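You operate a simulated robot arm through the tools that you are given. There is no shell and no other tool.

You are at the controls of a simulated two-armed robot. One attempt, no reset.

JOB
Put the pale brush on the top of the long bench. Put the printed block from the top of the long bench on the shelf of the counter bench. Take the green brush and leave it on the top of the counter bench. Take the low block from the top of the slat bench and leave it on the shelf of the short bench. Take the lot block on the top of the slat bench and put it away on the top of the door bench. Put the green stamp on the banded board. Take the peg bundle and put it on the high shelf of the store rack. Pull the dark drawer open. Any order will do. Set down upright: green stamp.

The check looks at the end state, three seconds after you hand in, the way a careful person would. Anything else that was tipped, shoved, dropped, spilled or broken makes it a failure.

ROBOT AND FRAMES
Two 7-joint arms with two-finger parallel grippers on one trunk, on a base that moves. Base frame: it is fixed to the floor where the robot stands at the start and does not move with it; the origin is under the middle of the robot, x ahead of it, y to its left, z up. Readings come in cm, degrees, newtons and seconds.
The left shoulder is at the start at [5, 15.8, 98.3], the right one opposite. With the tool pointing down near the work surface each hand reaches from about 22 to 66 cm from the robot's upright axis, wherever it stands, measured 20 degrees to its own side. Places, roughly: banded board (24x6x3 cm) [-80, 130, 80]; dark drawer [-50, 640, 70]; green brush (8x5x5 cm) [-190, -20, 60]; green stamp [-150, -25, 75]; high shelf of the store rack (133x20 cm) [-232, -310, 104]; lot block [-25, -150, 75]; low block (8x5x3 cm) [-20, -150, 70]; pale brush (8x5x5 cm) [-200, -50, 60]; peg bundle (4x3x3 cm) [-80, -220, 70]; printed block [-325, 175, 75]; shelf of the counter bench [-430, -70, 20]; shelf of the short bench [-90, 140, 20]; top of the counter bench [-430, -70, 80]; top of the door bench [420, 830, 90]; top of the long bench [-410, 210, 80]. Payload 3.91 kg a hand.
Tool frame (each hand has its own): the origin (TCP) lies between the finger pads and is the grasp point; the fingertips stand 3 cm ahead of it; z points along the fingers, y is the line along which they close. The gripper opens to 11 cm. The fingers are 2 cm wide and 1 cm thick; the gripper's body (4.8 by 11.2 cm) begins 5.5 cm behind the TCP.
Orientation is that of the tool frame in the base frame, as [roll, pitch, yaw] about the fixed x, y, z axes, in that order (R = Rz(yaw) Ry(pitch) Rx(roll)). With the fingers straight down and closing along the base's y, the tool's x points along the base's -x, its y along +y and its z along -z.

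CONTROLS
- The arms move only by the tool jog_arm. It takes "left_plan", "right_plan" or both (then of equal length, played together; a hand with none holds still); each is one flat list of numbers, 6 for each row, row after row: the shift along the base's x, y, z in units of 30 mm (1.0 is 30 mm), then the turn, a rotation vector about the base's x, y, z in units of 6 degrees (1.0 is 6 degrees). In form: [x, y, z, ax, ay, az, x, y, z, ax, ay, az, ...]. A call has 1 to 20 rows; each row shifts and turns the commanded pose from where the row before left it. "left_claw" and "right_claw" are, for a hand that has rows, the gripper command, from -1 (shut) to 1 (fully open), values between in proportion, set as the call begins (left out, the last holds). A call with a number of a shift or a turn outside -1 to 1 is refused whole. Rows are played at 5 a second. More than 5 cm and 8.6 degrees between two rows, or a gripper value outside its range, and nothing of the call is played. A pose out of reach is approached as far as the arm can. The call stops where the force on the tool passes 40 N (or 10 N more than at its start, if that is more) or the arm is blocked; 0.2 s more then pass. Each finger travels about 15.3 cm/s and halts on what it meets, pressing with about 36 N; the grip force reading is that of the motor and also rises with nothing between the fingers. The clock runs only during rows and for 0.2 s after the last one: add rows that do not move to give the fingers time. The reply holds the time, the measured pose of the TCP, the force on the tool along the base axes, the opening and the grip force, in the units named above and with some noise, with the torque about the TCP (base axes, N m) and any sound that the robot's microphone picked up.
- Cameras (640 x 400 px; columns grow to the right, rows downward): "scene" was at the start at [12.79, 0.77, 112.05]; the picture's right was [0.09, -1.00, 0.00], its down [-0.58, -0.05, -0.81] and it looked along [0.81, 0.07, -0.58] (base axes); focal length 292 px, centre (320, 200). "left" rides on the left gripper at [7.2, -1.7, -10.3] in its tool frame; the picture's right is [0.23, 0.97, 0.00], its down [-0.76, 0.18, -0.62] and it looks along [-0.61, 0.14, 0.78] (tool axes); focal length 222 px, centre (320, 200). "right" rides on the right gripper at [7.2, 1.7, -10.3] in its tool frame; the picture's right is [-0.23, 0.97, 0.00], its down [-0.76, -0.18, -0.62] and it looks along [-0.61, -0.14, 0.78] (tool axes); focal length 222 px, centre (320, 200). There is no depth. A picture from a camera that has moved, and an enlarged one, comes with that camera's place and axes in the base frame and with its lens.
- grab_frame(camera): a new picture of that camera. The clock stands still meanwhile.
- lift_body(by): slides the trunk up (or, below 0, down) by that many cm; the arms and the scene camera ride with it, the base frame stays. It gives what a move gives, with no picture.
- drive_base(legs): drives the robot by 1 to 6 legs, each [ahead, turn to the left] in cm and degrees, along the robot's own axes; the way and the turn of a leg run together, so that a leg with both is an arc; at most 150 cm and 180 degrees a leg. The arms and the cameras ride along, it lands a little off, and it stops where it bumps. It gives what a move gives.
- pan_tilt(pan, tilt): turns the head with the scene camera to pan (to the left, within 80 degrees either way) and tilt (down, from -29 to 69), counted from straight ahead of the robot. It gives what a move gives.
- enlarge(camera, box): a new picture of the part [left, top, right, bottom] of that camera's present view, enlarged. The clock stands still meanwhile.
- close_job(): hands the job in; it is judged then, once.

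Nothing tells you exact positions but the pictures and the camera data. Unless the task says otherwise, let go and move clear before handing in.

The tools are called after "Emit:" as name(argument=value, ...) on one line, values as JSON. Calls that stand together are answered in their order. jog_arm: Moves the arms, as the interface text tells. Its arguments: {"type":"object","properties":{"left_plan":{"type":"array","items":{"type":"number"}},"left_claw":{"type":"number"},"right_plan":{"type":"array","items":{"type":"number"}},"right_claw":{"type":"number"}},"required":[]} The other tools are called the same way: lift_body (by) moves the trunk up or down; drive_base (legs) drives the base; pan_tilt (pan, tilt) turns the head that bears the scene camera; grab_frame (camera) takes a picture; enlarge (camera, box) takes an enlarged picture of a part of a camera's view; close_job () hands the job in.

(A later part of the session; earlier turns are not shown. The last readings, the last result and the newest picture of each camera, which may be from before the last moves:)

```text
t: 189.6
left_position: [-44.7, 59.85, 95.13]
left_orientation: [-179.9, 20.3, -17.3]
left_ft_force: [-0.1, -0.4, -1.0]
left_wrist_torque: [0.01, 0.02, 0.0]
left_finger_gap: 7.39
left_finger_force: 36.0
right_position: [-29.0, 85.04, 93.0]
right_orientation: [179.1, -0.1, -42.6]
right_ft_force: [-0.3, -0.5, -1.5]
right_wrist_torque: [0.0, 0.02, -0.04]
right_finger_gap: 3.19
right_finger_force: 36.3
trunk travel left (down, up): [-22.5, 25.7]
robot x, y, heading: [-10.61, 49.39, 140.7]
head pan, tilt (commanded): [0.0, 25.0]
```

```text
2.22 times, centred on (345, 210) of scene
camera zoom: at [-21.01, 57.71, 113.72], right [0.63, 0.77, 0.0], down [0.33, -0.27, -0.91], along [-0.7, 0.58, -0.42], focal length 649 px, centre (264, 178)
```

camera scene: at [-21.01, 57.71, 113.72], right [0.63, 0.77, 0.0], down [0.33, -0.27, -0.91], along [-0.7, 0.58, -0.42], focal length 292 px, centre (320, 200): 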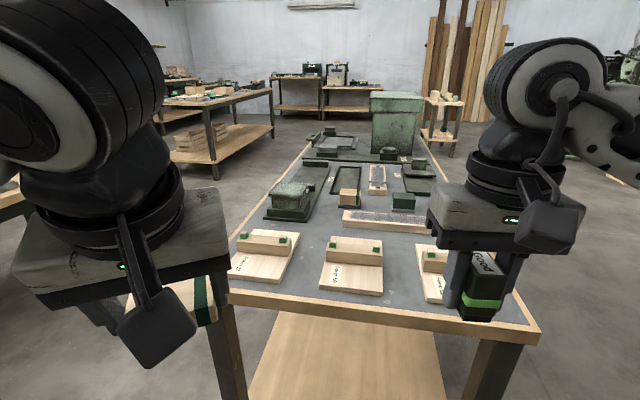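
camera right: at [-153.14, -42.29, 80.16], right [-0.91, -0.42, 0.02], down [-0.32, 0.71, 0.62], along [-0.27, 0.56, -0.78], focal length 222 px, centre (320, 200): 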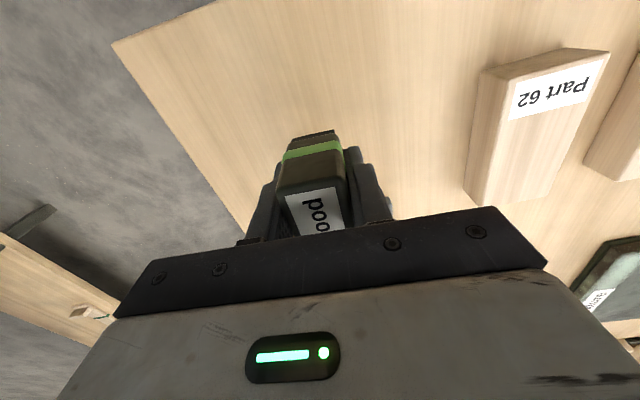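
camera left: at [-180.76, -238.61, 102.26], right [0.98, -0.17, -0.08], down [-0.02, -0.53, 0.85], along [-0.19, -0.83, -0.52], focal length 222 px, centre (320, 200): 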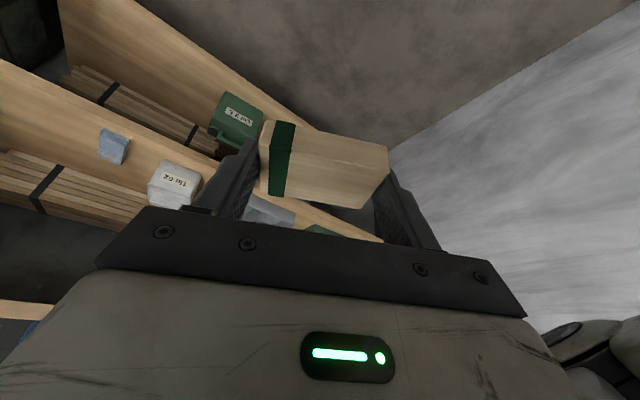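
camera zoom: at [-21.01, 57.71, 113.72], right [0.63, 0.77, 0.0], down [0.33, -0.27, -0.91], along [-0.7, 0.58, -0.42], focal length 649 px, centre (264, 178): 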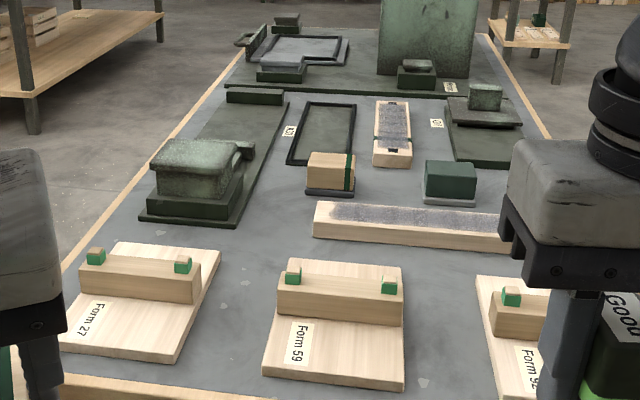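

The banded board is the one lying lengthwise with the green band, centred ≈(-84,137). It's reachable from the bench's right long side, so I'll drive around to there.

Emit:
drive_base(legs=[[0, -81.2], [76, 0], [0, 82.5], [80, 0], [0, 86]])

Emit:
pan_tilt(pan=-10, tilt=45)

Emit:
grab_frame(camera="scene")

Emit:
grab_frame(camera="right")

```text
t: 208.2
left_position: [-45.8, 130.72, 95.07]
left_orientation: [-179.9, 20.4, 69.1]
left_ft_force: [0.6, 1.0, -0.2]
left_wrist_torque: [0.01, 0.0, -0.02]
left_finger_gap: 7.37
left_finger_force: 36.0
right_position: [-70.14, 147.97, 93.03]
right_orientation: [179.1, -0.2, 43.8]
right_ft_force: [0.1, 0.9, -2.0]
right_wrist_torque: [0.02, 0.02, -0.02]
right_finger_gap: 3.15
right_finger_force: 35.9
trunk travel left (down, up): [-22.5, 25.7]
robot x, y, heading: [-33.29, 164.01, -133.0]
head pan, tilt (commanded): [0.0, 25.0]
```

```text
t: 209.1
left_position: [-45.86, 130.76, 95.01]
left_orientation: [-179.8, 20.3, 69.0]
left_ft_force: [0.4, 0.9, -0.4]
left_wrist_torque: [0.01, 0.0, -0.02]
left_finger_gap: 7.38
left_finger_force: 35.9
right_position: [-70.17, 147.94, 93.14]
right_orientation: [179.1, -0.1, 43.9]
right_ft_force: [0.3, 0.5, -1.3]
right_wrist_torque: [0.01, 0.03, -0.02]
right_finger_gap: 3.15
right_finger_force: 35.5
trunk travel left (down, up): [-22.5, 25.7]
robot x, y, heading: [-33.23, 164.04, -133.1]
head pan, tilt (commanded): [-10.0, 45.0]
```

```text
taken
camera scene: at [-42.42, 156.1, 110.67], right [-0.6, 0.8, 0.0], down [0.56, 0.43, -0.71], along [-0.56, -0.43, -0.71], focal length 292 px, centre (320, 200)
```

scene: 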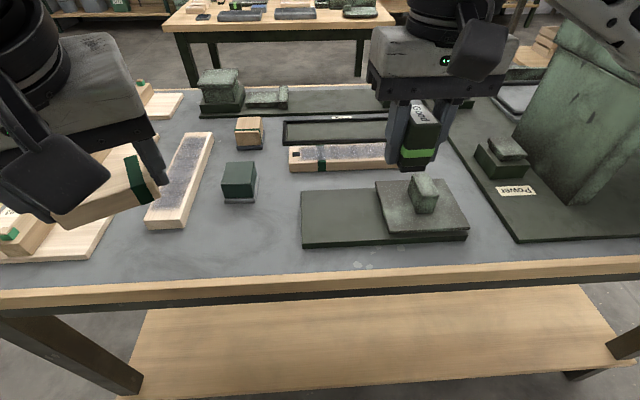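

```text
taken
camera right: at [-63.85, 151.86, 103.38], right [0.51, -0.86, 0.01], down [-0.68, -0.39, 0.62], along [-0.53, -0.33, -0.78], focal length 222 px, centre (320, 200)
```

right: 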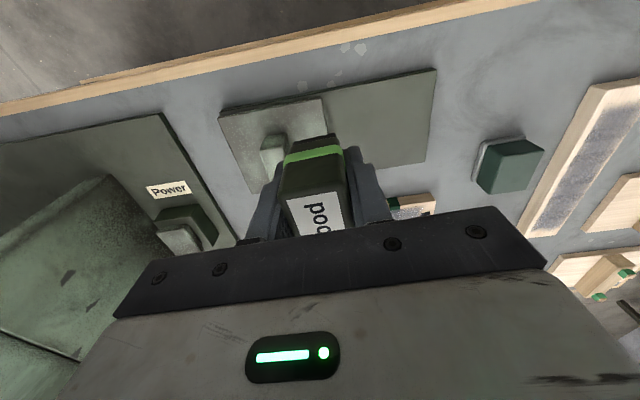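

The banded board is right ahead, partly hidden behind the held stamp. Enlarging to measure it.

Emit:
enlarge(camera="scene", box=[260, 90, 480, 260])

```text
2.35 times, centred on (370, 175) of scene
camera zoom: at [-42.42, 156.1, 110.67], right [-0.6, 0.8, 0.0], down [0.56, 0.43, -0.71], along [-0.56, -0.43, -0.71], focal length 688 px, centre (202, 259)
```

zoom: 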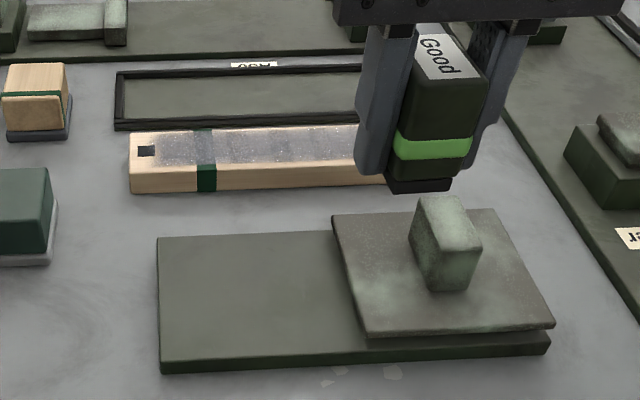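

Board top front edge located; table z≈76.5, board top ≈79.3. I'll move the stamp above the board's middle (≈(-82.1,135.6)), passing high over the knob plate.

Emit:
jog_arm(right_plan=[0, 0, 0.7, 0, 0, 0, 0, 0, 0.7, 0, 0, 0, -0.5, -0.5, 0.1, 0, 0, -0.6, -0.6, -0.62, 0, 0, 0, 0, -0.6, -0.62, 0, 0, 0, 0, -0.6, -0.62, 0, 0, 0, 0, -0.6, -0.62, 0, 0, 0, 0, -0.6, -0.62, 0, 0, 0, 0, -0.483, -0.53, 0, 0, 0, 0, 0, 0, 0, 0, 0, 0])

Emit:
enlarge(camera="scene", box=[240, 60, 460, 230])

Emit:
grab_frame(camera="right")

```text
t: 211.3
left_position: [-45.75, 130.8, 95.07]
left_orientation: [-179.9, 20.3, 69.1]
left_ft_force: [-0.5, 0.9, -0.1]
left_wrist_torque: [0.02, -0.01, 0.02]
left_finger_gap: 7.38
left_finger_force: 35.6
right_position: [-82.13, 135.57, 97.6]
right_orientation: [179.1, -0.1, 40.2]
right_ft_force: [0.6, -0.2, -0.6]
right_wrist_torque: [-0.01, 0.02, -0.02]
right_finger_gap: 3.17
right_finger_force: 35.9
trunk travel left (down, up): [-22.5, 25.7]
robot x, y, heading: [-33.05, 163.89, -133.2]
head pan, tilt (commanded): [-10.0, 45.0]
```

```text
2.35 times, centred on (350, 145) of scene
camera zoom: at [-42.43, 156.11, 110.66], right [-0.6, 0.8, 0.0], down [0.56, 0.43, -0.71], along [-0.56, -0.43, -0.71], focal length 688 px, centre (249, 329)
```

zoom: 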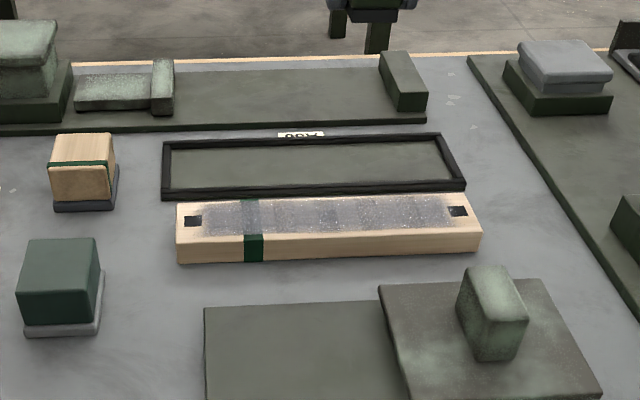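

```text
taken
camera right: at [-75.56, 139.05, 107.92], right [0.46, -0.89, 0.01], down [-0.7, -0.35, 0.62], along [-0.55, -0.29, -0.78], focal length 222 px, centre (320, 200)
```

right: 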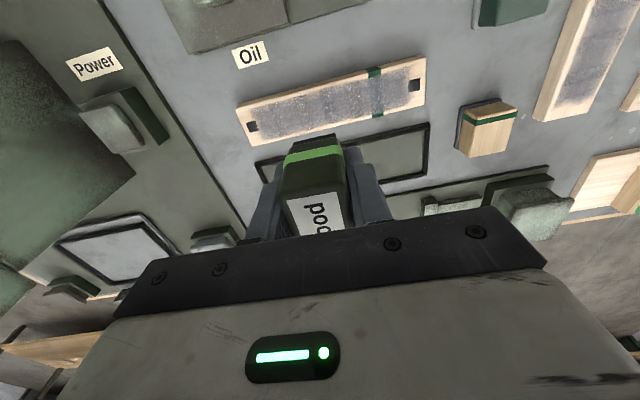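

Emit:
enlarge(camera="right", box=[220, 40, 440, 170])

```text
2.91 times, centred on (330, 105) of right
camera zoom: at [-75.56, 139.05, 107.92], right [0.46, -0.89, 0.01], down [-0.7, -0.35, 0.62], along [-0.55, -0.29, -0.78], focal length 646 px, centre (291, 476)
```

zoom: 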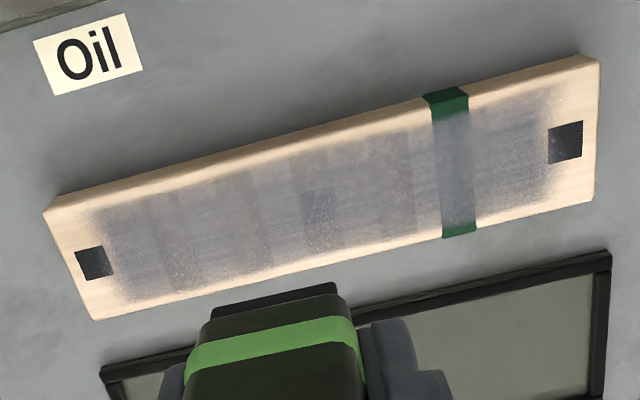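

Triangulating both views: board top z≈77.9, centre ≈(-82.5,133.65). I'll shift the stamp there and lower it close to the board.

Emit:
jog_arm(right_plan=[-0.06, -0.32, 0, 0, 0, 0, -0.06, -0.32, 0, 0, 0, 0, 0, 0, -0.6, 0, 0, 0, 0, 0, -0.7, 0, 0, 0, 0, 0, -0.7, 0, 0, 0, 0, 0, -0.7, 0, 0, 0, 0, 0, -0.6, 0, 0, 0, 0, 0, -0.4, 0, 0, 0, 0, 0, 0, 0, 0, 0])

Emit:
grab_frame(camera="right")

Emit:
enlarge(camera="scene", box=[240, 60, 460, 230])

```text
t: 213.3
left_position: [-45.88, 130.76, 95.06]
left_orientation: [-179.9, 20.3, 69.1]
left_ft_force: [0.0, -0.1, -0.6]
left_wrist_torque: [-0.01, 0.0, -0.02]
left_finger_gap: 7.4
left_finger_force: 36.1
right_position: [-82.31, 133.58, 86.52]
right_orientation: [179.0, -0.2, 40.1]
right_ft_force: [-0.2, -0.1, -1.7]
right_wrist_torque: [0.0, -0.05, -0.01]
right_finger_gap: 3.17
right_finger_force: 36.1
trunk travel left (down, up): [-22.5, 25.7]
robot x, y, heading: [-33.19, 163.97, -132.9]
head pan, tilt (commanded): [-10.0, 45.0]
```

```text
taken
camera right: at [-75.91, 137.08, 96.78], right [0.45, -0.89, 0.01], down [-0.7, -0.35, 0.62], along [-0.55, -0.29, -0.78], focal length 222 px, centre (320, 200)
```

right: 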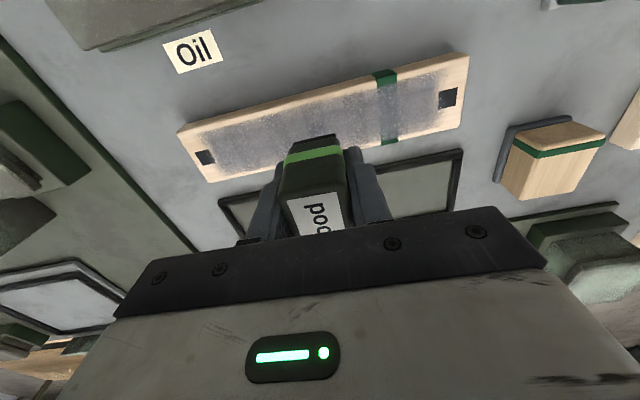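

```text
2.35 times, centred on (350, 145) of scene
camera zoom: at [-42.43, 156.11, 110.66], right [-0.6, 0.8, 0.0], down [0.56, 0.43, -0.71], along [-0.56, -0.43, -0.71], focal length 688 px, centre (249, 329)
```

zoom: 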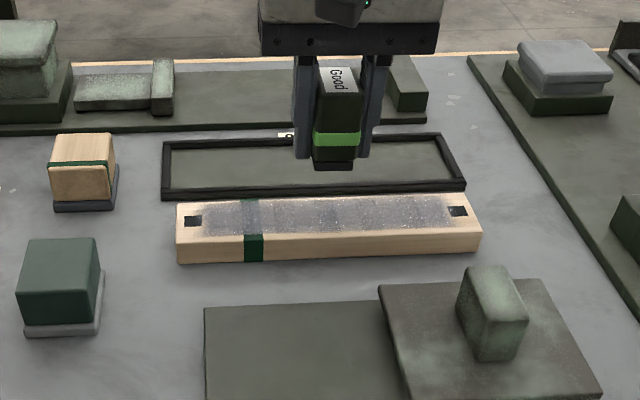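

Emit:
jog_arm(right_plan=[0, 0, -0.3, 0, 0, 0, 0, 0, -0.3, 0, 0, 0, 0, 0, 0, 0, 0, 0])

Emit:
enlarge(camera="right", box=[170, 40, 480, 220])

Emit:
enlarge(camera="scene", box=[290, 80, 450, 180])

```text
t: 214.1
left_position: [-45.79, 130.8, 95.02]
left_orientation: [-180.0, 20.3, 69.1]
left_ft_force: [0.2, 0.0, 0.1]
left_wrist_torque: [-0.05, -0.02, 0.04]
left_finger_gap: 7.37
left_finger_force: 36.3
right_position: [-82.41, 133.71, 84.7]
right_orientation: [179.1, -0.1, 40.2]
right_ft_force: [0.1, -0.5, -1.3]
right_wrist_torque: [-0.02, 0.01, -0.03]
right_finger_gap: 3.15
right_finger_force: 36.2
trunk travel left (down, up): [-22.5, 25.7]
robot x, y, heading: [-33.49, 164.05, -132.8]
head pan, tilt (commanded): [-10.0, 45.0]
```

```text
2.06 times, centred on (325, 130) of right
camera zoom: at [-75.92, 137.17, 94.94], right [0.45, -0.89, 0.01], down [-0.7, -0.35, 0.62], along [-0.55, -0.29, -0.78], focal length 459 px, centre (310, 344)
```

zoom: 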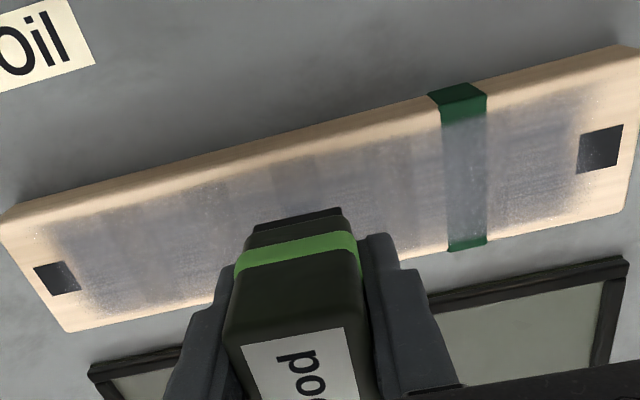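

```text
4.00 times, centred on (370, 130) of scene
camera zoom: at [-42.43, 156.11, 110.66], right [-0.6, 0.8, 0.0], down [0.56, 0.43, -0.71], along [-0.56, -0.43, -0.71], focal length 1169 px, centre (120, 480)
```

zoom: 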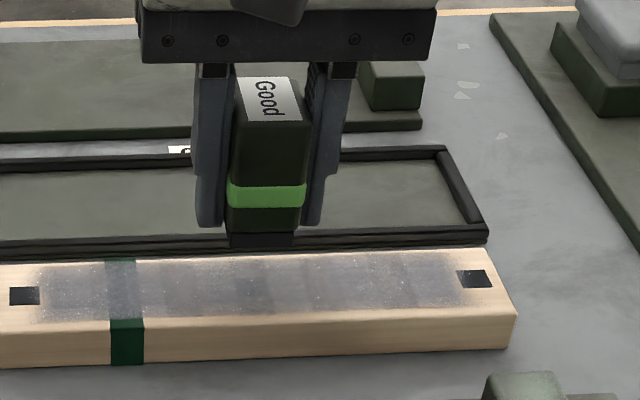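

The stamp's foot is ~3 cm below the TCP, so it's still ~3.5 cm above the board and lines up with the board's centre line. Lowering further.

Emit:
jog_arm(right_plan=[0, 0, -0.3, 0, 0, 0, 0, 0, -0.3, 0, 0, 0, 0, 0, -0.2, 0, 0, 0, 0, 0, 0, 0, 0, 0])

Emit:
enlarge(camera="scene", box=[290, 80, 450, 180])

Emit:
enlarge(camera="right", box=[170, 40, 480, 220])

```text
t: 215.1
left_position: [-45.77, 130.88, 95.13]
left_orientation: [-179.9, 20.3, 69.1]
left_ft_force: [-0.3, 0.1, -0.3]
left_wrist_torque: [0.01, -0.01, 0.02]
left_finger_gap: 7.35
left_finger_force: 35.0
right_position: [-82.26, 133.68, 82.36]
right_orientation: [179.0, -0.2, 40.2]
right_ft_force: [0.3, -0.3, -1.7]
right_wrist_torque: [-0.02, -0.02, -0.01]
right_finger_gap: 3.15
right_finger_force: 35.7
trunk travel left (down, up): [-22.5, 25.7]
robot x, y, heading: [-33.04, 164.01, -132.7]
head pan, tilt (commanded): [-10.0, 45.0]
```

```text
4.00 times, centred on (370, 130) of scene
camera zoom: at [-42.43, 156.11, 110.66], right [-0.6, 0.8, 0.0], down [0.56, 0.43, -0.71], along [-0.56, -0.43, -0.71], focal length 1169 px, centre (120, 480)
```

zoom: 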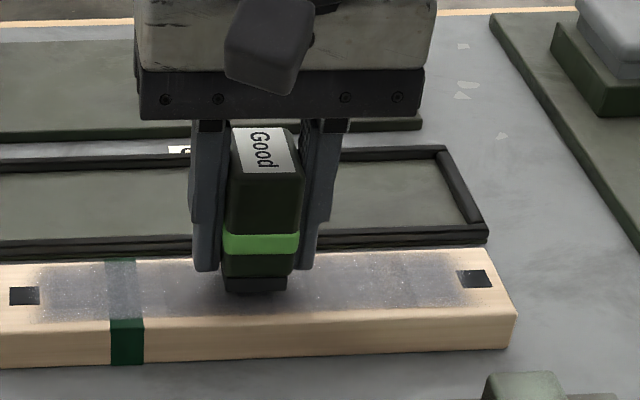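

```text
2.06 times, centred on (325, 130) of right
camera zoom: at [-75.9, 137.15, 92.59], right [0.45, -0.89, 0.01], down [-0.7, -0.35, 0.62], along [-0.55, -0.29, -0.78], focal length 459 px, centre (310, 344)
```

zoom: 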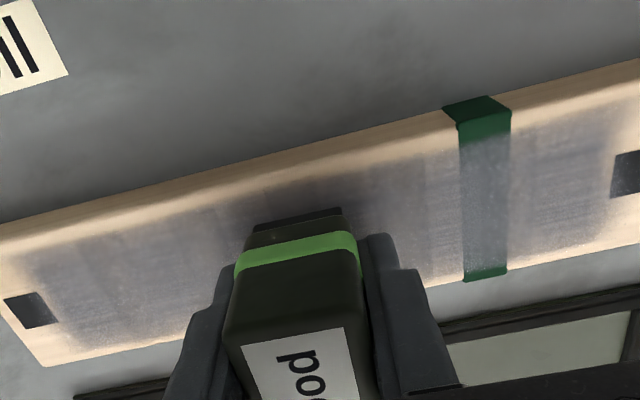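

Nearly there; a contact shadow shows. Continuing in small steps until contact.

Emit:
jog_arm(right_plan=[0, 0, -0.12, 0, 0, 0, 0, 0, 0, 0, 0, 0])

Emit:
jog_arm(right_plan=[0, 0, -0.1, 0, 0, 0, 0, 0, 0, 0, 0, 0])

Emit:
jog_arm(right_plan=[0, 0, -0.07, 0, 0, 0, 0, 0, 0, 0, 0, 0])

```text
t: 215.7
left_position: [-45.9, 130.75, 94.99]
left_orientation: [-179.9, 20.3, 69.1]
left_ft_force: [0.2, 0.4, -0.1]
left_wrist_torque: [0.0, 0.0, -0.02]
left_finger_gap: 7.38
left_finger_force: 35.9
right_position: [-82.35, 133.67, 81.77]
right_orientation: [179.2, -0.1, 40.2]
right_ft_force: [-0.2, -0.3, -1.7]
right_wrist_torque: [0.03, 0.02, -0.03]
right_finger_gap: 3.18
right_finger_force: 36.7
trunk travel left (down, up): [-22.5, 25.7]
robot x, y, heading: [-33.23, 164.07, -132.9]
head pan, tilt (commanded): [-10.0, 45.0]
```

```text
t: 216.3
left_position: [-45.83, 130.8, 94.97]
left_orientation: [-180.0, 20.3, 69.2]
left_ft_force: [0.3, -0.1, -0.5]
left_wrist_torque: [-0.03, -0.01, 0.02]
left_finger_gap: 7.38
left_finger_force: 36.3
right_position: [-82.41, 133.56, 81.56]
right_orientation: [179.1, 0.0, 40.3]
right_ft_force: [-0.2, -0.2, -1.5]
right_wrist_torque: [0.0, -0.01, -0.01]
right_finger_gap: 3.15
right_finger_force: 36.3
trunk travel left (down, up): [-22.5, 25.7]
robot x, y, heading: [-33.22, 164.14, -132.8]
head pan, tilt (commanded): [-10.0, 45.0]
```

```text
t: 216.9
left_position: [-45.83, 130.92, 95.08]
left_orientation: [-179.9, 20.4, 69.1]
left_ft_force: [-0.5, 0.1, -1.2]
left_wrist_torque: [0.0, -0.03, 0.01]
left_finger_gap: 7.36
left_finger_force: 36.3
right_position: [-82.26, 133.54, 81.49]
right_orientation: [179.1, -0.1, 40.2]
right_ft_force: [-0.5, 0.8, 4.4]
right_wrist_torque: [0.11, 0.05, -0.05]
right_finger_gap: 3.16
right_finger_force: 36.3
trunk travel left (down, up): [-22.5, 25.7]
robot x, y, heading: [-32.78, 163.97, -133.1]
head pan, tilt (commanded): [-10.0, 45.0]
```

Contact made (force rose from −1.5 to +4.4 N). Quick look before releasing.

Emit:
enlarge(camera="scene", box=[290, 80, 450, 180])

```text
4.00 times, centred on (370, 130) of scene
camera zoom: at [-42.39, 156.14, 110.68], right [-0.6, 0.8, 0.0], down [0.56, 0.43, -0.71], along [-0.56, -0.43, -0.71], focal length 1169 px, centre (120, 480)
```

zoom: 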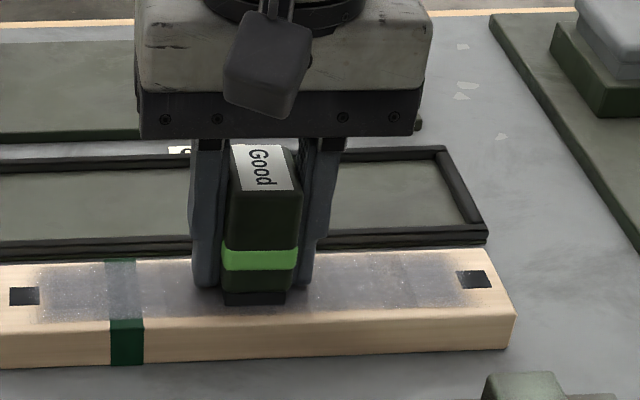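

The foot lies on the board but ~0.5 cm toward the back edge. I'll lift a hair, shift 0.5 cm toward me and set down again.

Emit:
jog_arm(right_plan=[0, 0, 0.12, 0, 0, 0, 0.12, 0.11, 0, 0, 0, 0, 0, 0, -0.08, 0, 0, 0, 0, 0, 0, 0, 0, 0])

Emit:
jog_arm(right_plan=[0, 0, -0.05, 0, 0, 0, 0, 0, 0, 0, 0, 0])

Emit:
enlarge(camera="scene", box=[290, 80, 450, 180])

```text
t: 217.9
left_position: [-45.88, 130.85, 95.03]
left_orientation: [-180.0, 20.3, 69.1]
left_ft_force: [-0.2, 0.2, -0.1]
left_wrist_torque: [0.01, 0.02, 0.0]
left_finger_gap: 7.37
left_finger_force: 36.4
right_position: [-81.92, 133.97, 81.59]
right_orientation: [179.1, -0.1, 40.3]
right_ft_force: [0.2, -0.8, -0.8]
right_wrist_torque: [0.0, 0.02, -0.02]
right_finger_gap: 3.18
right_finger_force: 36.5
trunk travel left (down, up): [-22.5, 25.7]
robot x, y, heading: [-33.28, 163.99, -133.0]
head pan, tilt (commanded): [-10.0, 45.0]
```

```text
t: 218.5
left_position: [-45.83, 130.87, 95.02]
left_orientation: [-179.8, 20.4, 69.1]
left_ft_force: [-0.5, -0.4, 0.1]
left_wrist_torque: [-0.01, 0.01, -0.03]
left_finger_gap: 7.36
left_finger_force: 36.3
right_position: [-81.97, 134.0, 81.4]
right_orientation: [179.1, 0.0, 40.2]
right_ft_force: [0.3, 1.0, 7.7]
right_wrist_torque: [0.14, 0.05, -0.03]
right_finger_gap: 3.19
right_finger_force: 36.4
trunk travel left (down, up): [-22.5, 25.7]
robot x, y, heading: [-33.54, 163.93, -132.7]
head pan, tilt (commanded): [-10.0, 45.0]
```

```text
4.00 times, centred on (370, 130) of scene
camera zoom: at [-42.37, 156.15, 110.68], right [-0.6, 0.8, 0.0], down [0.56, 0.43, -0.71], along [-0.56, -0.43, -0.71], focal length 1169 px, centre (120, 480)
```

zoom: 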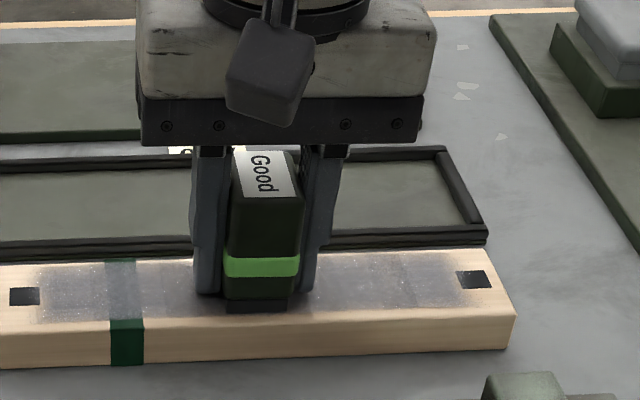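

Well placed now. Releasing the stamp and rising straight up.

Emit:
jog_arm(right_plan=[0, 0, 0, 0, 0, 0, 0, 0, 0, 0, 0, 0, 0, 0, 0, 0, 0, 0], right_claw=0.2)

Emit:
jog_arm(right_plan=[0, 0, 0.3, 0, 0, 0, 0, 0, 0.5, 0, 0, 0, 0, 0, 0.7, 0, 0, 0, 0, 0, 0.8, 0, 0, 0, 0, 0, 0.8, 0, 0, 0, 0, 0, 0.8, 0, 0, 0, 0, 0, 0.8, 0, 0, 0])

Emit:
enlarge(camera="scene", box=[240, 60, 460, 230])

Emit:
grab_frame(camera="right")

```text
t: 219.3
left_position: [-45.8, 130.8, 95.01]
left_orientation: [-179.9, 20.4, 69.1]
left_ft_force: [-0.7, -0.1, -0.2]
left_wrist_torque: [0.01, -0.01, -0.03]
left_finger_gap: 7.38
left_finger_force: 36.4
right_position: [-81.91, 133.92, 81.35]
right_orientation: [179.1, -0.1, 40.2]
right_ft_force: [0.3, 0.3, 0.7]
right_wrist_torque: [0.0, -0.01, -0.02]
right_finger_gap: 6.59
right_finger_force: 0.1
trunk travel left (down, up): [-22.5, 25.7]
robot x, y, heading: [-33.27, 163.78, -132.8]
head pan, tilt (commanded): [-10.0, 45.0]
```

```text
t: 220.9
left_position: [-45.73, 130.79, 94.97]
left_orientation: [-180.0, 20.3, 69.1]
left_ft_force: [0.9, -0.1, -0.5]
left_wrist_torque: [0.02, 0.03, -0.06]
left_finger_gap: 7.38
left_finger_force: 36.1
right_position: [-81.75, 133.98, 95.32]
right_orientation: [179.1, -0.1, 40.2]
right_ft_force: [0.6, 0.2, -0.2]
right_wrist_torque: [0.0, -0.02, 0.01]
right_finger_gap: 6.6
right_finger_force: 0.1
trunk travel left (down, up): [-22.5, 25.7]
robot x, y, heading: [-33.49, 164.1, -132.8]
head pan, tilt (commanded): [-10.0, 45.0]
```

```text
2.35 times, centred on (350, 145) of scene
camera zoom: at [-42.41, 156.11, 110.66], right [-0.6, 0.8, 0.0], down [0.56, 0.43, -0.71], along [-0.56, -0.43, -0.71], focal length 688 px, centre (249, 329)
```

zoom: 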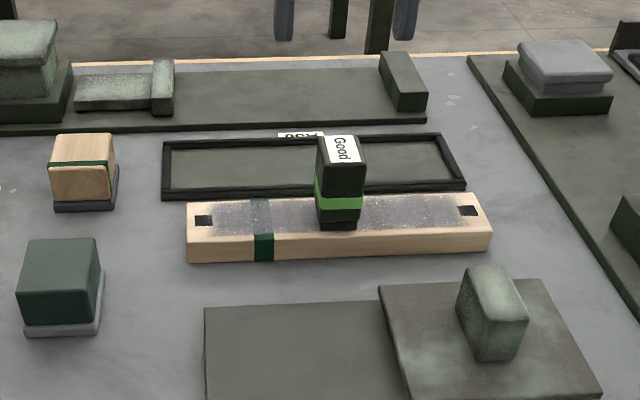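

```text
taken
camera right: at [-75.32, 137.49, 105.72], right [0.46, -0.89, 0.02], down [-0.7, -0.35, 0.62], along [-0.55, -0.29, -0.78], focal length 222 px, centre (320, 200)
```

right: 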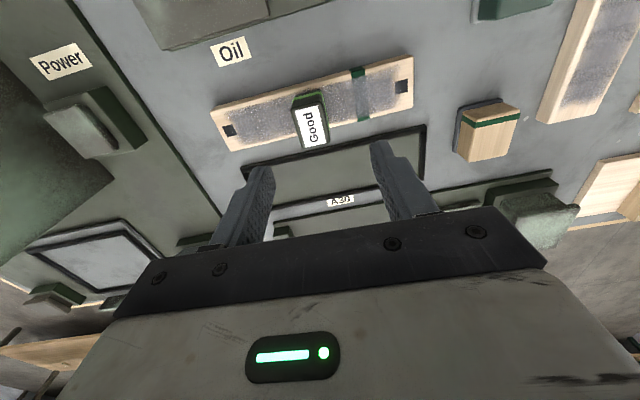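

The stamp stands upright on the banded board. Next: low block to the shelf below. I'll retract and raise the right hand, then back off so the trunk can go down.

Emit:
jog_arm(right_plan=[0, 0, 0.5, 0, 0, 0, 0.6, 0.64, 0.3, 0, 0, 0, 0.6, 0.64, 0, 0, 0, 0, 0.6, 0.64, 0, 0, 0, 0, 0.6, 0.64, 0, 0, 0, 0, 0.6, 0.64, 0, 0, 0, 0, 0.6, 0.64, 0, 0, 0, 0, 0.6, 0.64, 0, 0, 0, 0, 0.6, 0.64, 0, 0, 0, 0, 0, 0, 1, 0, 0, 0, 0, 0, 1, 0, 0, 0, 0, 0, 1, 0, 0, 0, 0, 0, 1, 0, 0, 0, 0, 0, 1, 0, 0, 0])

Emit:
drive_base(legs=[[-27, 0]])

Emit:
lift_body(by=-22)

Emit:
pan_tilt(pan=0, tilt=45)

Emit:
grab_frame(camera="scene")

```text
t: 223.9
left_position: [-45.84, 130.77, 95.04]
left_orientation: [-179.9, 20.3, 69.1]
left_ft_force: [-0.1, -0.3, -0.5]
left_wrist_torque: [-0.01, -0.01, -0.02]
left_finger_gap: 7.36
left_finger_force: 36.3
right_position: [-67.64, 149.35, 112.77]
right_orientation: [179.1, 0.0, 40.2]
right_ft_force: [-1.4, 0.1, 0.0]
right_wrist_torque: [0.01, 0.0, 0.0]
right_finger_gap: 6.6
right_finger_force: 0.0
trunk travel left (down, up): [-22.5, 25.7]
robot x, y, heading: [-33.3, 163.58, -132.9]
head pan, tilt (commanded): [-10.0, 45.0]
```

```text
t: 225.8
left_position: [-27.18, 150.86, 94.99]
left_orientation: [-179.8, 20.3, 69.2]
left_ft_force: [-0.7, -0.1, -0.9]
left_wrist_torque: [-0.01, -0.01, 0.0]
left_finger_gap: 7.38
left_finger_force: 36.0
right_position: [-49.0, 169.34, 112.95]
right_orientation: [179.1, -0.1, 40.3]
right_ft_force: [-0.4, 0.2, 0.3]
right_wrist_torque: [-0.01, 0.02, 0.01]
right_finger_gap: 6.61
right_finger_force: 0.1
trunk travel left (down, up): [-22.5, 25.7]
robot x, y, heading: [-14.9, 183.75, -133.0]
head pan, tilt (commanded): [-10.0, 45.0]
```

```text
t: 228.1
left_position: [-27.18, 150.84, 73.0]
left_orientation: [-179.9, 20.3, 69.1]
left_ft_force: [-0.2, -0.2, -0.6]
left_wrist_torque: [0.02, -0.02, 0.01]
left_finger_gap: 7.35
left_finger_force: 36.1
right_position: [-49.11, 169.36, 90.9]
right_orientation: [179.1, 0.0, 40.4]
right_ft_force: [-0.9, 0.5, 0.2]
right_wrist_torque: [-0.02, -0.01, -0.02]
right_finger_gap: 6.58
right_finger_force: 0.0
trunk travel left (down, up): [-0.5, 47.7]
robot x, y, heading: [-14.94, 184.19, -132.9]
head pan, tilt (commanded): [-10.0, 45.0]
```

```text
t: 228.8
left_position: [-27.21, 150.76, 73.11]
left_orientation: [-179.9, 20.3, 69.3]
left_ft_force: [-0.1, -0.1, -1.1]
left_wrist_torque: [0.0, 0.02, 0.02]
left_finger_gap: 7.37
left_finger_force: 35.7
right_position: [-49.17, 169.23, 90.98]
right_orientation: [179.1, -0.2, 40.2]
right_ft_force: [0.3, -0.3, 0.2]
right_wrist_torque: [-0.03, 0.0, 0.02]
right_finger_gap: 6.62
right_finger_force: 0.1
trunk travel left (down, up): [-0.5, 47.7]
robot x, y, heading: [-14.8, 183.88, -132.8]
head pan, tilt (commanded): [0.0, 45.0]
```

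```text
taken
camera scene: at [-22.93, 175.02, 88.66], right [-0.73, 0.68, 0.0], down [0.48, 0.52, -0.71], along [-0.48, -0.52, -0.71], focal length 292 px, centre (320, 200)
```

scene: 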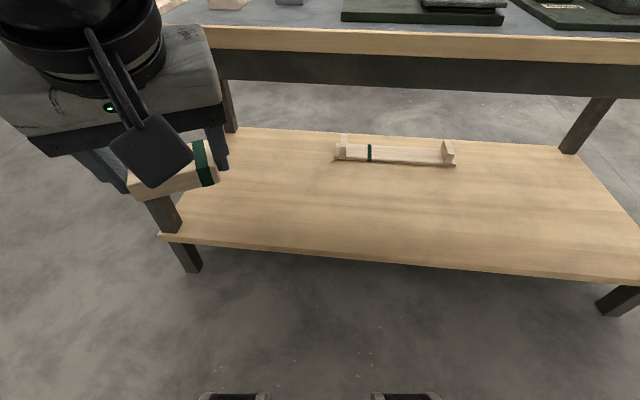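

The shelf is clear in front with a banded bracket further back. I'll lower the left hand with the block to just above shelf height, squaring it with the bench.

Emit:
jog_arm(left_plan=[-0.07, -0.075, -0.5, 0, 0, -0.2, -0.07, -0.075, -0.7, 0, 0, -0.2, -0.07, -0.075, -0.78, 0, 0, -0.2, -0.07, -0.075, -0.78, 0, 0, -0.2, -0.07, -0.075, -0.78, 0, 0, -0.2, -0.07, -0.075, -0.78, 0, 0, -0.2, -0.07, -0.075, -0.78, 0, 0, -0.2, -0.07, -0.075, -0.78, 0, 0, -0.2, -0.07, -0.075, -0.78, 0, 0, -0.2, -0.07, -0.075, -0.78, 0, 0, -0.2])

Emit:
grab_frame(camera="scene")

```text
t: 231.1
left_position: [-29.28, 148.5, 50.63]
left_orientation: [-180.0, 20.4, 57.2]
left_ft_force: [0.4, -0.2, -0.5]
left_wrist_torque: [0.01, 0.02, 0.0]
left_finger_gap: 7.37
left_finger_force: 36.2
right_position: [-49.08, 169.23, 90.88]
right_orientation: [179.2, 0.0, 40.2]
right_ft_force: [0.2, 0.0, -0.4]
right_wrist_torque: [0.01, 0.0, 0.03]
right_finger_gap: 6.58
right_finger_force: 0.1
trunk travel left (down, up): [-0.5, 47.7]
robot x, y, heading: [-14.38, 183.98, -132.7]
head pan, tilt (commanded): [0.0, 45.0]
```

```text
taken
camera scene: at [-22.92, 175.02, 88.67], right [-0.73, 0.68, 0.0], down [0.48, 0.52, -0.71], along [-0.48, -0.52, -0.71], focal length 292 px, centre (320, 200)
```

scene: 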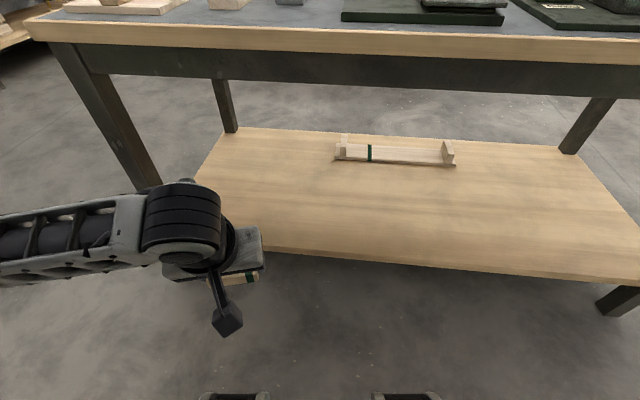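

My forearm sticks out to the left toward the bench leg, so I'll shift the robot 22 cm to the right along the bench before going in.

Emit:
drive_base(legs=[[0, -90], [24, 0], [0, 90]])

Emit:
grab_frame(camera="scene")

```text
t: 240.6
left_position: [-46.65, 165.15, 50.54]
left_orientation: [-179.8, 20.3, 58.5]
left_ft_force: [-0.8, 0.9, -0.9]
left_wrist_torque: [-0.02, 0.0, -0.03]
left_finger_gap: 7.39
left_finger_force: 35.7
right_position: [-66.88, 185.63, 90.86]
right_orientation: [179.1, -0.1, 41.5]
right_ft_force: [-0.6, -0.5, 0.0]
right_wrist_torque: [0.01, 0.0, -0.03]
right_finger_gap: 6.61
right_finger_force: 0.1
trunk travel left (down, up): [-0.5, 47.7]
robot x, y, heading: [-33.23, 201.09, -131.6]
head pan, tilt (commanded): [0.0, 45.0]
```

```text
taken
camera scene: at [-40.83, 191.88, 88.66], right [-0.75, 0.66, 0.0], down [0.47, 0.53, -0.71], along [-0.47, -0.53, -0.71], focal length 292 px, centre (320, 200)
```

scene: 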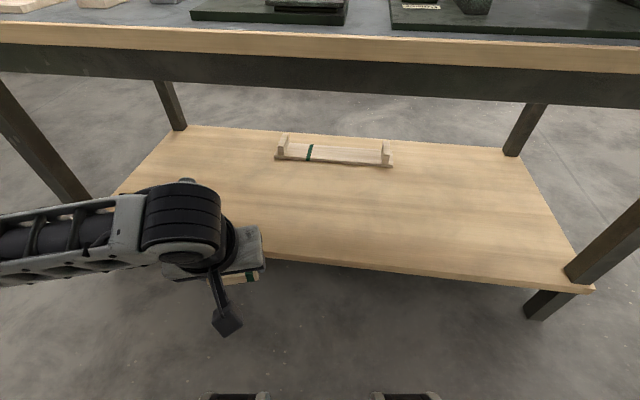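

The legs are now well away. I'll turn 8° right to square up, and tuck the right hand back and up to keep clear of the tall box on the bench.

Emit:
jog_arm(right_plan=[0.33, 0.37, 0.6, 0, 0, 0, 0.33, 0.37, 0.6, 0, 0, 0, 0.33, 0.37, 0.6, 0, 0, 0, 0.33, 0.37, 0.6, 0, 0, 0, 0.33, 0.37, 0.6, 0, 0, 0])

Emit:
drive_base(legs=[[0, -8]])

Emit:
grab_frame(camera="scene")

```text
t: 241.8
left_position: [-46.59, 165.23, 50.71]
left_orientation: [-179.9, 20.3, 58.5]
left_ft_force: [0.1, -0.2, -0.5]
left_wrist_torque: [0.01, 0.01, -0.01]
left_finger_gap: 7.39
left_finger_force: 36.1
right_position: [-62.94, 190.1, 98.08]
right_orientation: [179.1, -0.1, 41.5]
right_ft_force: [0.2, 0.8, -0.1]
right_wrist_torque: [0.0, -0.02, -0.02]
right_finger_gap: 6.6
right_finger_force: 0.0
right hand out of reach, approached as far as the arm can: row 5
trunk travel left (down, up): [-0.5, 47.7]
robot x, y, heading: [-32.39, 201.24, -131.7]
head pan, tilt (commanded): [0.0, 45.0]
```

```text
t: 242.8
left_position: [-51.3, 167.51, 50.66]
left_orientation: [-179.9, 20.2, 50.6]
left_ft_force: [-0.4, -0.2, -0.6]
left_wrist_torque: [0.02, -0.03, -0.03]
left_finger_gap: 7.37
left_finger_force: 35.9
right_position: [-64.21, 194.21, 98.06]
right_orientation: [179.1, -0.1, 33.8]
right_ft_force: [-0.2, -0.5, -0.8]
right_wrist_torque: [-0.04, 0.04, -0.02]
right_finger_gap: 6.59
right_finger_force: 0.0
trunk travel left (down, up): [-0.5, 47.7]
robot x, y, heading: [-33.2, 201.0, -139.5]
head pan, tilt (commanded): [0.0, 45.0]
```

```text
taken
camera scene: at [-41.99, 193.07, 88.66], right [-0.65, 0.76, 0.0], down [0.54, 0.46, -0.71], along [-0.54, -0.46, -0.71], focal length 292 px, centre (320, 200)
```

scene: 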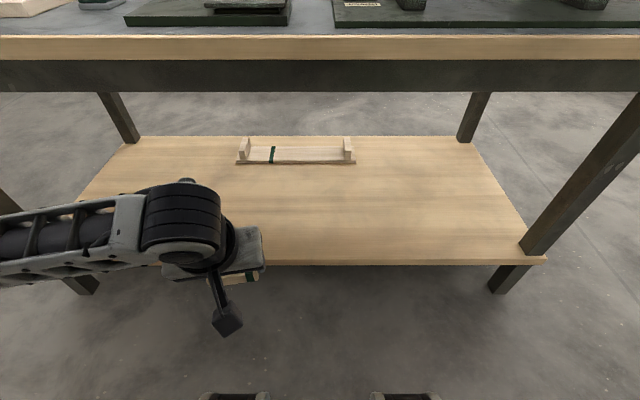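

Squared up; shelf edge ≈56 cm ahead. I'll drive 14 cm closer, lower the hand, then reach in.

Emit:
drive_base(legs=[[14, 0]])

Emit:
jog_arm(left_plan=[0, 0, -0.7, 0, 0, -0.28, 0, 0, -0.7, 0, 0, -0.28, 0, 0, -0.7, 0, 0, -0.28, 0, 0, -0.7, 0, 0, -0.28, 0, 0, -0.7, 0, 0, -0.28, 0, 0, -0.7, 0, 0, -0.28, 0, 0, -0.7, 0, 0, 0, 0, 0, -0.7, 0, 0, 0])

Emit:
grab_frame(camera="scene")

Emit:
grab_frame(camera="left")

```text
t: 244.1
left_position: [-61.75, 158.41, 50.66]
left_orientation: [-180.0, 20.3, 50.6]
left_ft_force: [-0.6, 0.3, -0.4]
left_wrist_torque: [0.0, 0.0, -0.02]
left_finger_gap: 7.39
left_finger_force: 36.8
right_position: [-74.59, 185.2, 98.08]
right_orientation: [179.1, 0.1, 33.7]
right_ft_force: [-0.3, 0.2, 0.0]
right_wrist_torque: [0.03, 0.0, 0.02]
right_finger_gap: 6.6
right_finger_force: 0.0
trunk travel left (down, up): [-0.5, 47.7]
robot x, y, heading: [-43.1, 191.77, -139.2]
head pan, tilt (commanded): [0.0, 45.0]
```

```text
t: 245.8
left_position: [-61.93, 158.62, 36.87]
left_orientation: [-179.7, 20.2, 40.1]
left_ft_force: [6.2, -0.5, 14.7]
left_wrist_torque: [1.33, -0.9, -0.55]
left_finger_gap: 7.38
left_finger_force: 36.1
right_position: [-74.71, 185.2, 98.14]
right_orientation: [179.2, -0.1, 33.7]
right_ft_force: [-0.2, 0.5, 0.4]
right_wrist_torque: [-0.03, -0.03, -0.01]
right_finger_gap: 6.59
right_finger_force: 0.0
trunk travel left (down, up): [-0.5, 47.7]
robot x, y, heading: [-43.61, 192.26, -139.6]
head pan, tilt (commanded): [0.0, 45.0]
stopped in row 8 (left hand): the force on the tool passed its limit at 71 N (the readings are from after the stop); the commanded pose is now the measured one
```

```text
taken
camera scene: at [-52.47, 184.09, 88.7], right [-0.65, 0.76, 0.0], down [0.54, 0.46, -0.71], along [-0.54, -0.46, -0.71], focal length 292 px, centre (320, 200)
```

scene: 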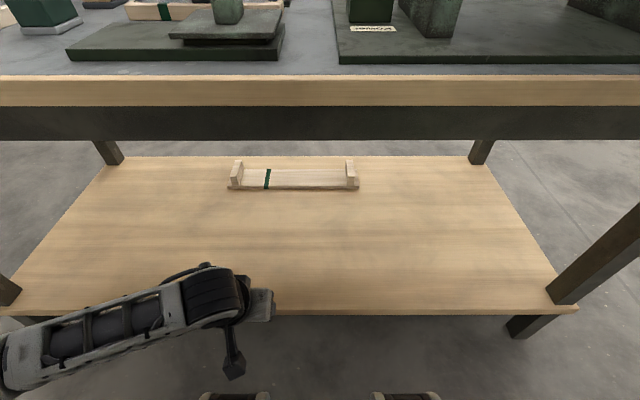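

```text
taken
camera left: at [-54.87, 166.61, 44.08], right [0.79, -0.61, -0.08], down [-0.26, -0.46, 0.85], along [-0.55, -0.65, -0.52], focal length 222 px, centre (320, 200)
```

left: 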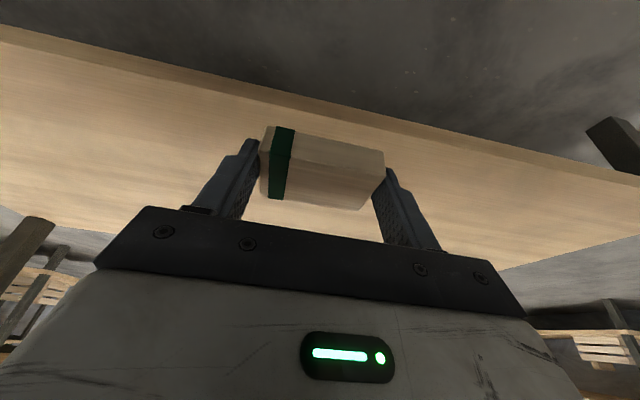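

The hand's camera box touched my own folded knee (trunk low), not the shelf. I'll lift slightly, reach forward past the knee, then go down.

Emit:
jog_arm(left_plan=[0, 0, 0.6, 0, 0, 0, -0.6, -0.52, 0.2, 0, 0, 0, -0.6, -0.52, 0, 0, 0, 0, -0.6, -0.52, 0, 0, 0, 0, -0.6, -0.52, -0.4, 0, 0, 0, -0.6, -0.52, -0.5, 0, 0, 0, -0.6, -0.52, -0.5, 0, 0, 0])

Emit:
grab_frame(camera="scene")

Emit:
grab_frame(camera="left")

```text
t: 247.3
left_position: [-72.77, 149.29, 34.8]
left_orientation: [-179.6, 20.3, 40.1]
left_ft_force: [0.8, -0.4, 0.2]
left_wrist_torque: [-0.01, 0.02, 0.02]
left_finger_gap: 7.36
left_finger_force: 35.8
right_position: [-74.61, 185.22, 98.07]
right_orientation: [179.0, -0.1, 33.6]
right_ft_force: [0.0, 0.3, 0.7]
right_wrist_torque: [-0.01, -0.02, -0.02]
right_finger_gap: 6.6
right_finger_force: 0.0
trunk travel left (down, up): [-0.5, 47.7]
robot x, y, heading: [-43.29, 192.12, -139.5]
head pan, tilt (commanded): [0.0, 45.0]
```

```text
taken
camera scene: at [-52.49, 184.06, 88.67], right [-0.65, 0.76, 0.0], down [0.54, 0.46, -0.71], along [-0.54, -0.46, -0.71], focal length 292 px, centre (320, 200)
```

scene: 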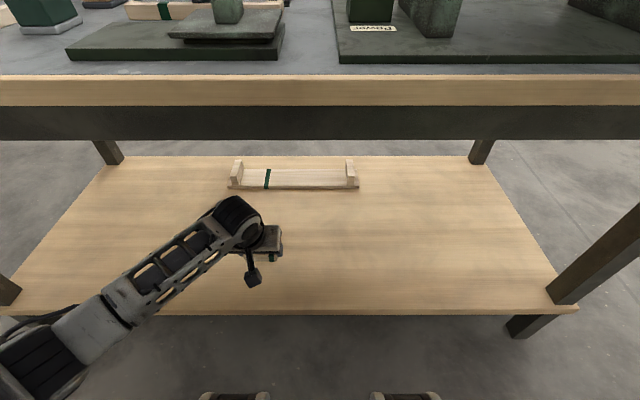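

```text
taken
camera left: at [-65.71, 157.11, 42.1], right [0.79, -0.61, -0.08], down [-0.26, -0.46, 0.85], along [-0.55, -0.65, -0.52], focal length 222 px, centre (320, 200)
```

left: 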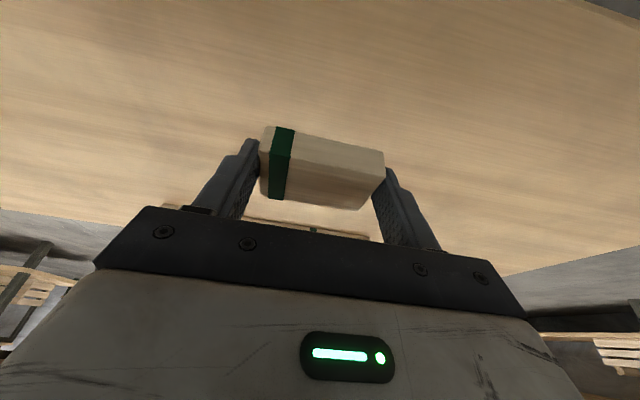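

The hand and block are over the shelf. Lowering gently toward the surface.

Emit:
jog_arm(left_plan=[0, 0, -0.5, 0, 0, 0, 0, 0, -0.5, 0, 0, 0, 0, 0, -0.5, 0, 0, 0, 0, 0, -0.5, 0, 0, 0, 0, 0, -0.5, 0, 0, 0, 0, 0, 0, 0, 0, 0])

Emit:
grab_frame(camera="left")

Emit:
enlarge(camera="scene", box=[100, 140, 400, 330])

```text
t: 248.8
left_position: [-72.58, 149.02, 27.3]
left_orientation: [-179.9, 20.4, 40.1]
left_ft_force: [-1.0, -0.8, -0.2]
left_wrist_torque: [0.0, 0.02, 0.02]
left_finger_gap: 7.39
left_finger_force: 35.3
right_position: [-74.69, 185.33, 98.04]
right_orientation: [179.0, -0.1, 33.7]
right_ft_force: [-0.4, 0.3, 0.1]
right_wrist_torque: [0.02, 0.04, 0.01]
right_finger_gap: 6.63
right_finger_force: 0.0
trunk travel left (down, up): [-0.5, 47.7]
robot x, y, heading: [-43.31, 191.67, -139.4]
head pan, tilt (commanded): [0.0, 45.0]
```

```text
taken
camera left: at [-65.63, 157.2, 34.56], right [0.79, -0.61, -0.08], down [-0.26, -0.46, 0.85], along [-0.55, -0.65, -0.52], focal length 222 px, centre (320, 200)
```

left: 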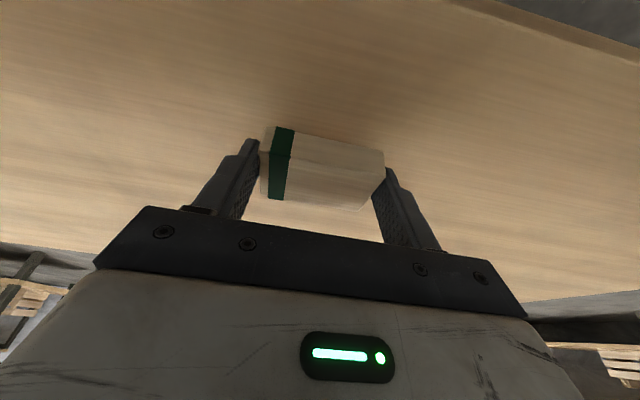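

```text
2.11 times, centred on (250, 235) of scene
camera zoom: at [-52.49, 184.06, 88.66], right [-0.65, 0.76, 0.0], down [0.54, 0.46, -0.71], along [-0.54, -0.46, -0.71], focal length 615 px, centre (467, 126)
```

zoom: 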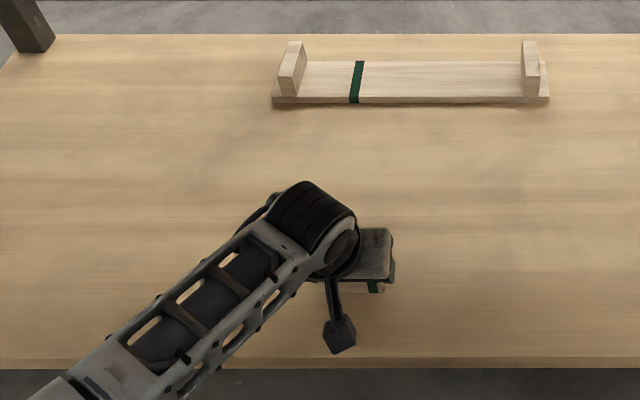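

Emit:
jog_arm(left_plan=[0, 0, -0.3, 0, 0, 0, 0, 0, -0.3, 0, 0, 0, 0, 0, 0, 0, 0, 0])

Emit:
jog_arm(left_plan=[0, 0, -0.15, 0, 0, 0, 0, 0, 0, 0, 0, 0])

Emit:
jog_arm(left_plan=[0, 0, -0.1, 0, 0, 0, 0, 0, 0, 0, 0, 0])

Emit:
jog_arm(left_plan=[0, 0, -0.1, 0, 0, 0, 0, 0, 0, 0, 0, 0])

```text
t: 249.6
left_position: [-72.65, 149.3, 25.58]
left_orientation: [-179.8, 20.3, 40.2]
left_ft_force: [0.5, -0.3, -1.5]
left_wrist_torque: [0.0, -0.01, -0.03]
left_finger_gap: 7.4
left_finger_force: 36.1
right_position: [-74.59, 185.25, 98.08]
right_orientation: [179.1, -0.1, 33.7]
right_ft_force: [1.3, 0.2, -0.3]
right_wrist_torque: [-0.02, 0.03, 0.05]
right_finger_gap: 6.63
right_finger_force: 0.0
trunk travel left (down, up): [-0.5, 47.7]
robot x, y, heading: [-43.43, 191.76, -139.5]
head pan, tilt (commanded): [0.0, 45.0]
```

```text
t: 250.2
left_position: [-72.69, 149.19, 25.26]
left_orientation: [-179.7, 20.4, 40.1]
left_ft_force: [-0.1, 0.5, 1.5]
left_wrist_torque: [-0.07, -0.01, 0.03]
left_finger_gap: 7.39
left_finger_force: 36.1
right_position: [-74.66, 185.29, 98.05]
right_orientation: [179.0, -0.1, 33.6]
right_ft_force: [0.4, -0.4, 0.4]
right_wrist_torque: [0.0, 0.0, -0.02]
right_finger_gap: 6.6
right_finger_force: 0.0
trunk travel left (down, up): [-0.5, 47.7]
robot x, y, heading: [-43.22, 192.15, -139.4]
head pan, tilt (commanded): [0.0, 45.0]
```

```text
t: 250.8
left_position: [-72.8, 149.15, 25.2]
left_orientation: [-179.7, 20.8, 40.2]
left_ft_force: [7.8, 6.2, 26.8]
left_wrist_torque: [-0.65, -0.87, 0.43]
left_finger_gap: 7.37
left_finger_force: 36.4
right_position: [-74.46, 185.43, 98.17]
right_orientation: [179.0, 0.0, 33.7]
right_ft_force: [-0.1, 0.2, 0.2]
right_wrist_torque: [0.0, 0.0, -0.01]
right_finger_gap: 6.6
right_finger_force: 0.1
trunk travel left (down, up): [-0.5, 47.7]
robot x, y, heading: [-43.38, 191.73, -139.2]
head pan, tilt (commanded): [0.0, 45.0]
```

```text
t: 251.1
left_position: [-72.92, 149.12, 25.18]
left_orientation: [-179.7, 20.8, 40.2]
left_ft_force: [4.5, 3.5, 15.5]
left_wrist_torque: [-0.31, -0.6, 0.25]
left_finger_gap: 7.39
left_finger_force: 36.2
right_position: [-74.74, 185.38, 98.07]
right_orientation: [179.0, 0.0, 33.8]
right_ft_force: [-0.7, 0.3, 0.5]
right_wrist_torque: [-0.02, -0.05, -0.02]
right_finger_gap: 6.61
right_finger_force: 0.0
trunk travel left (down, up): [-0.5, 47.7]
robot x, y, heading: [-43.02, 192.22, -139.3]
head pan, tilt (commanded): [0.0, 45.0]
stopped in row 1 (left hand): the force on the tool passed its limit at 45 N (the readings are from after the stop); the commanded pose is now the measured one
```

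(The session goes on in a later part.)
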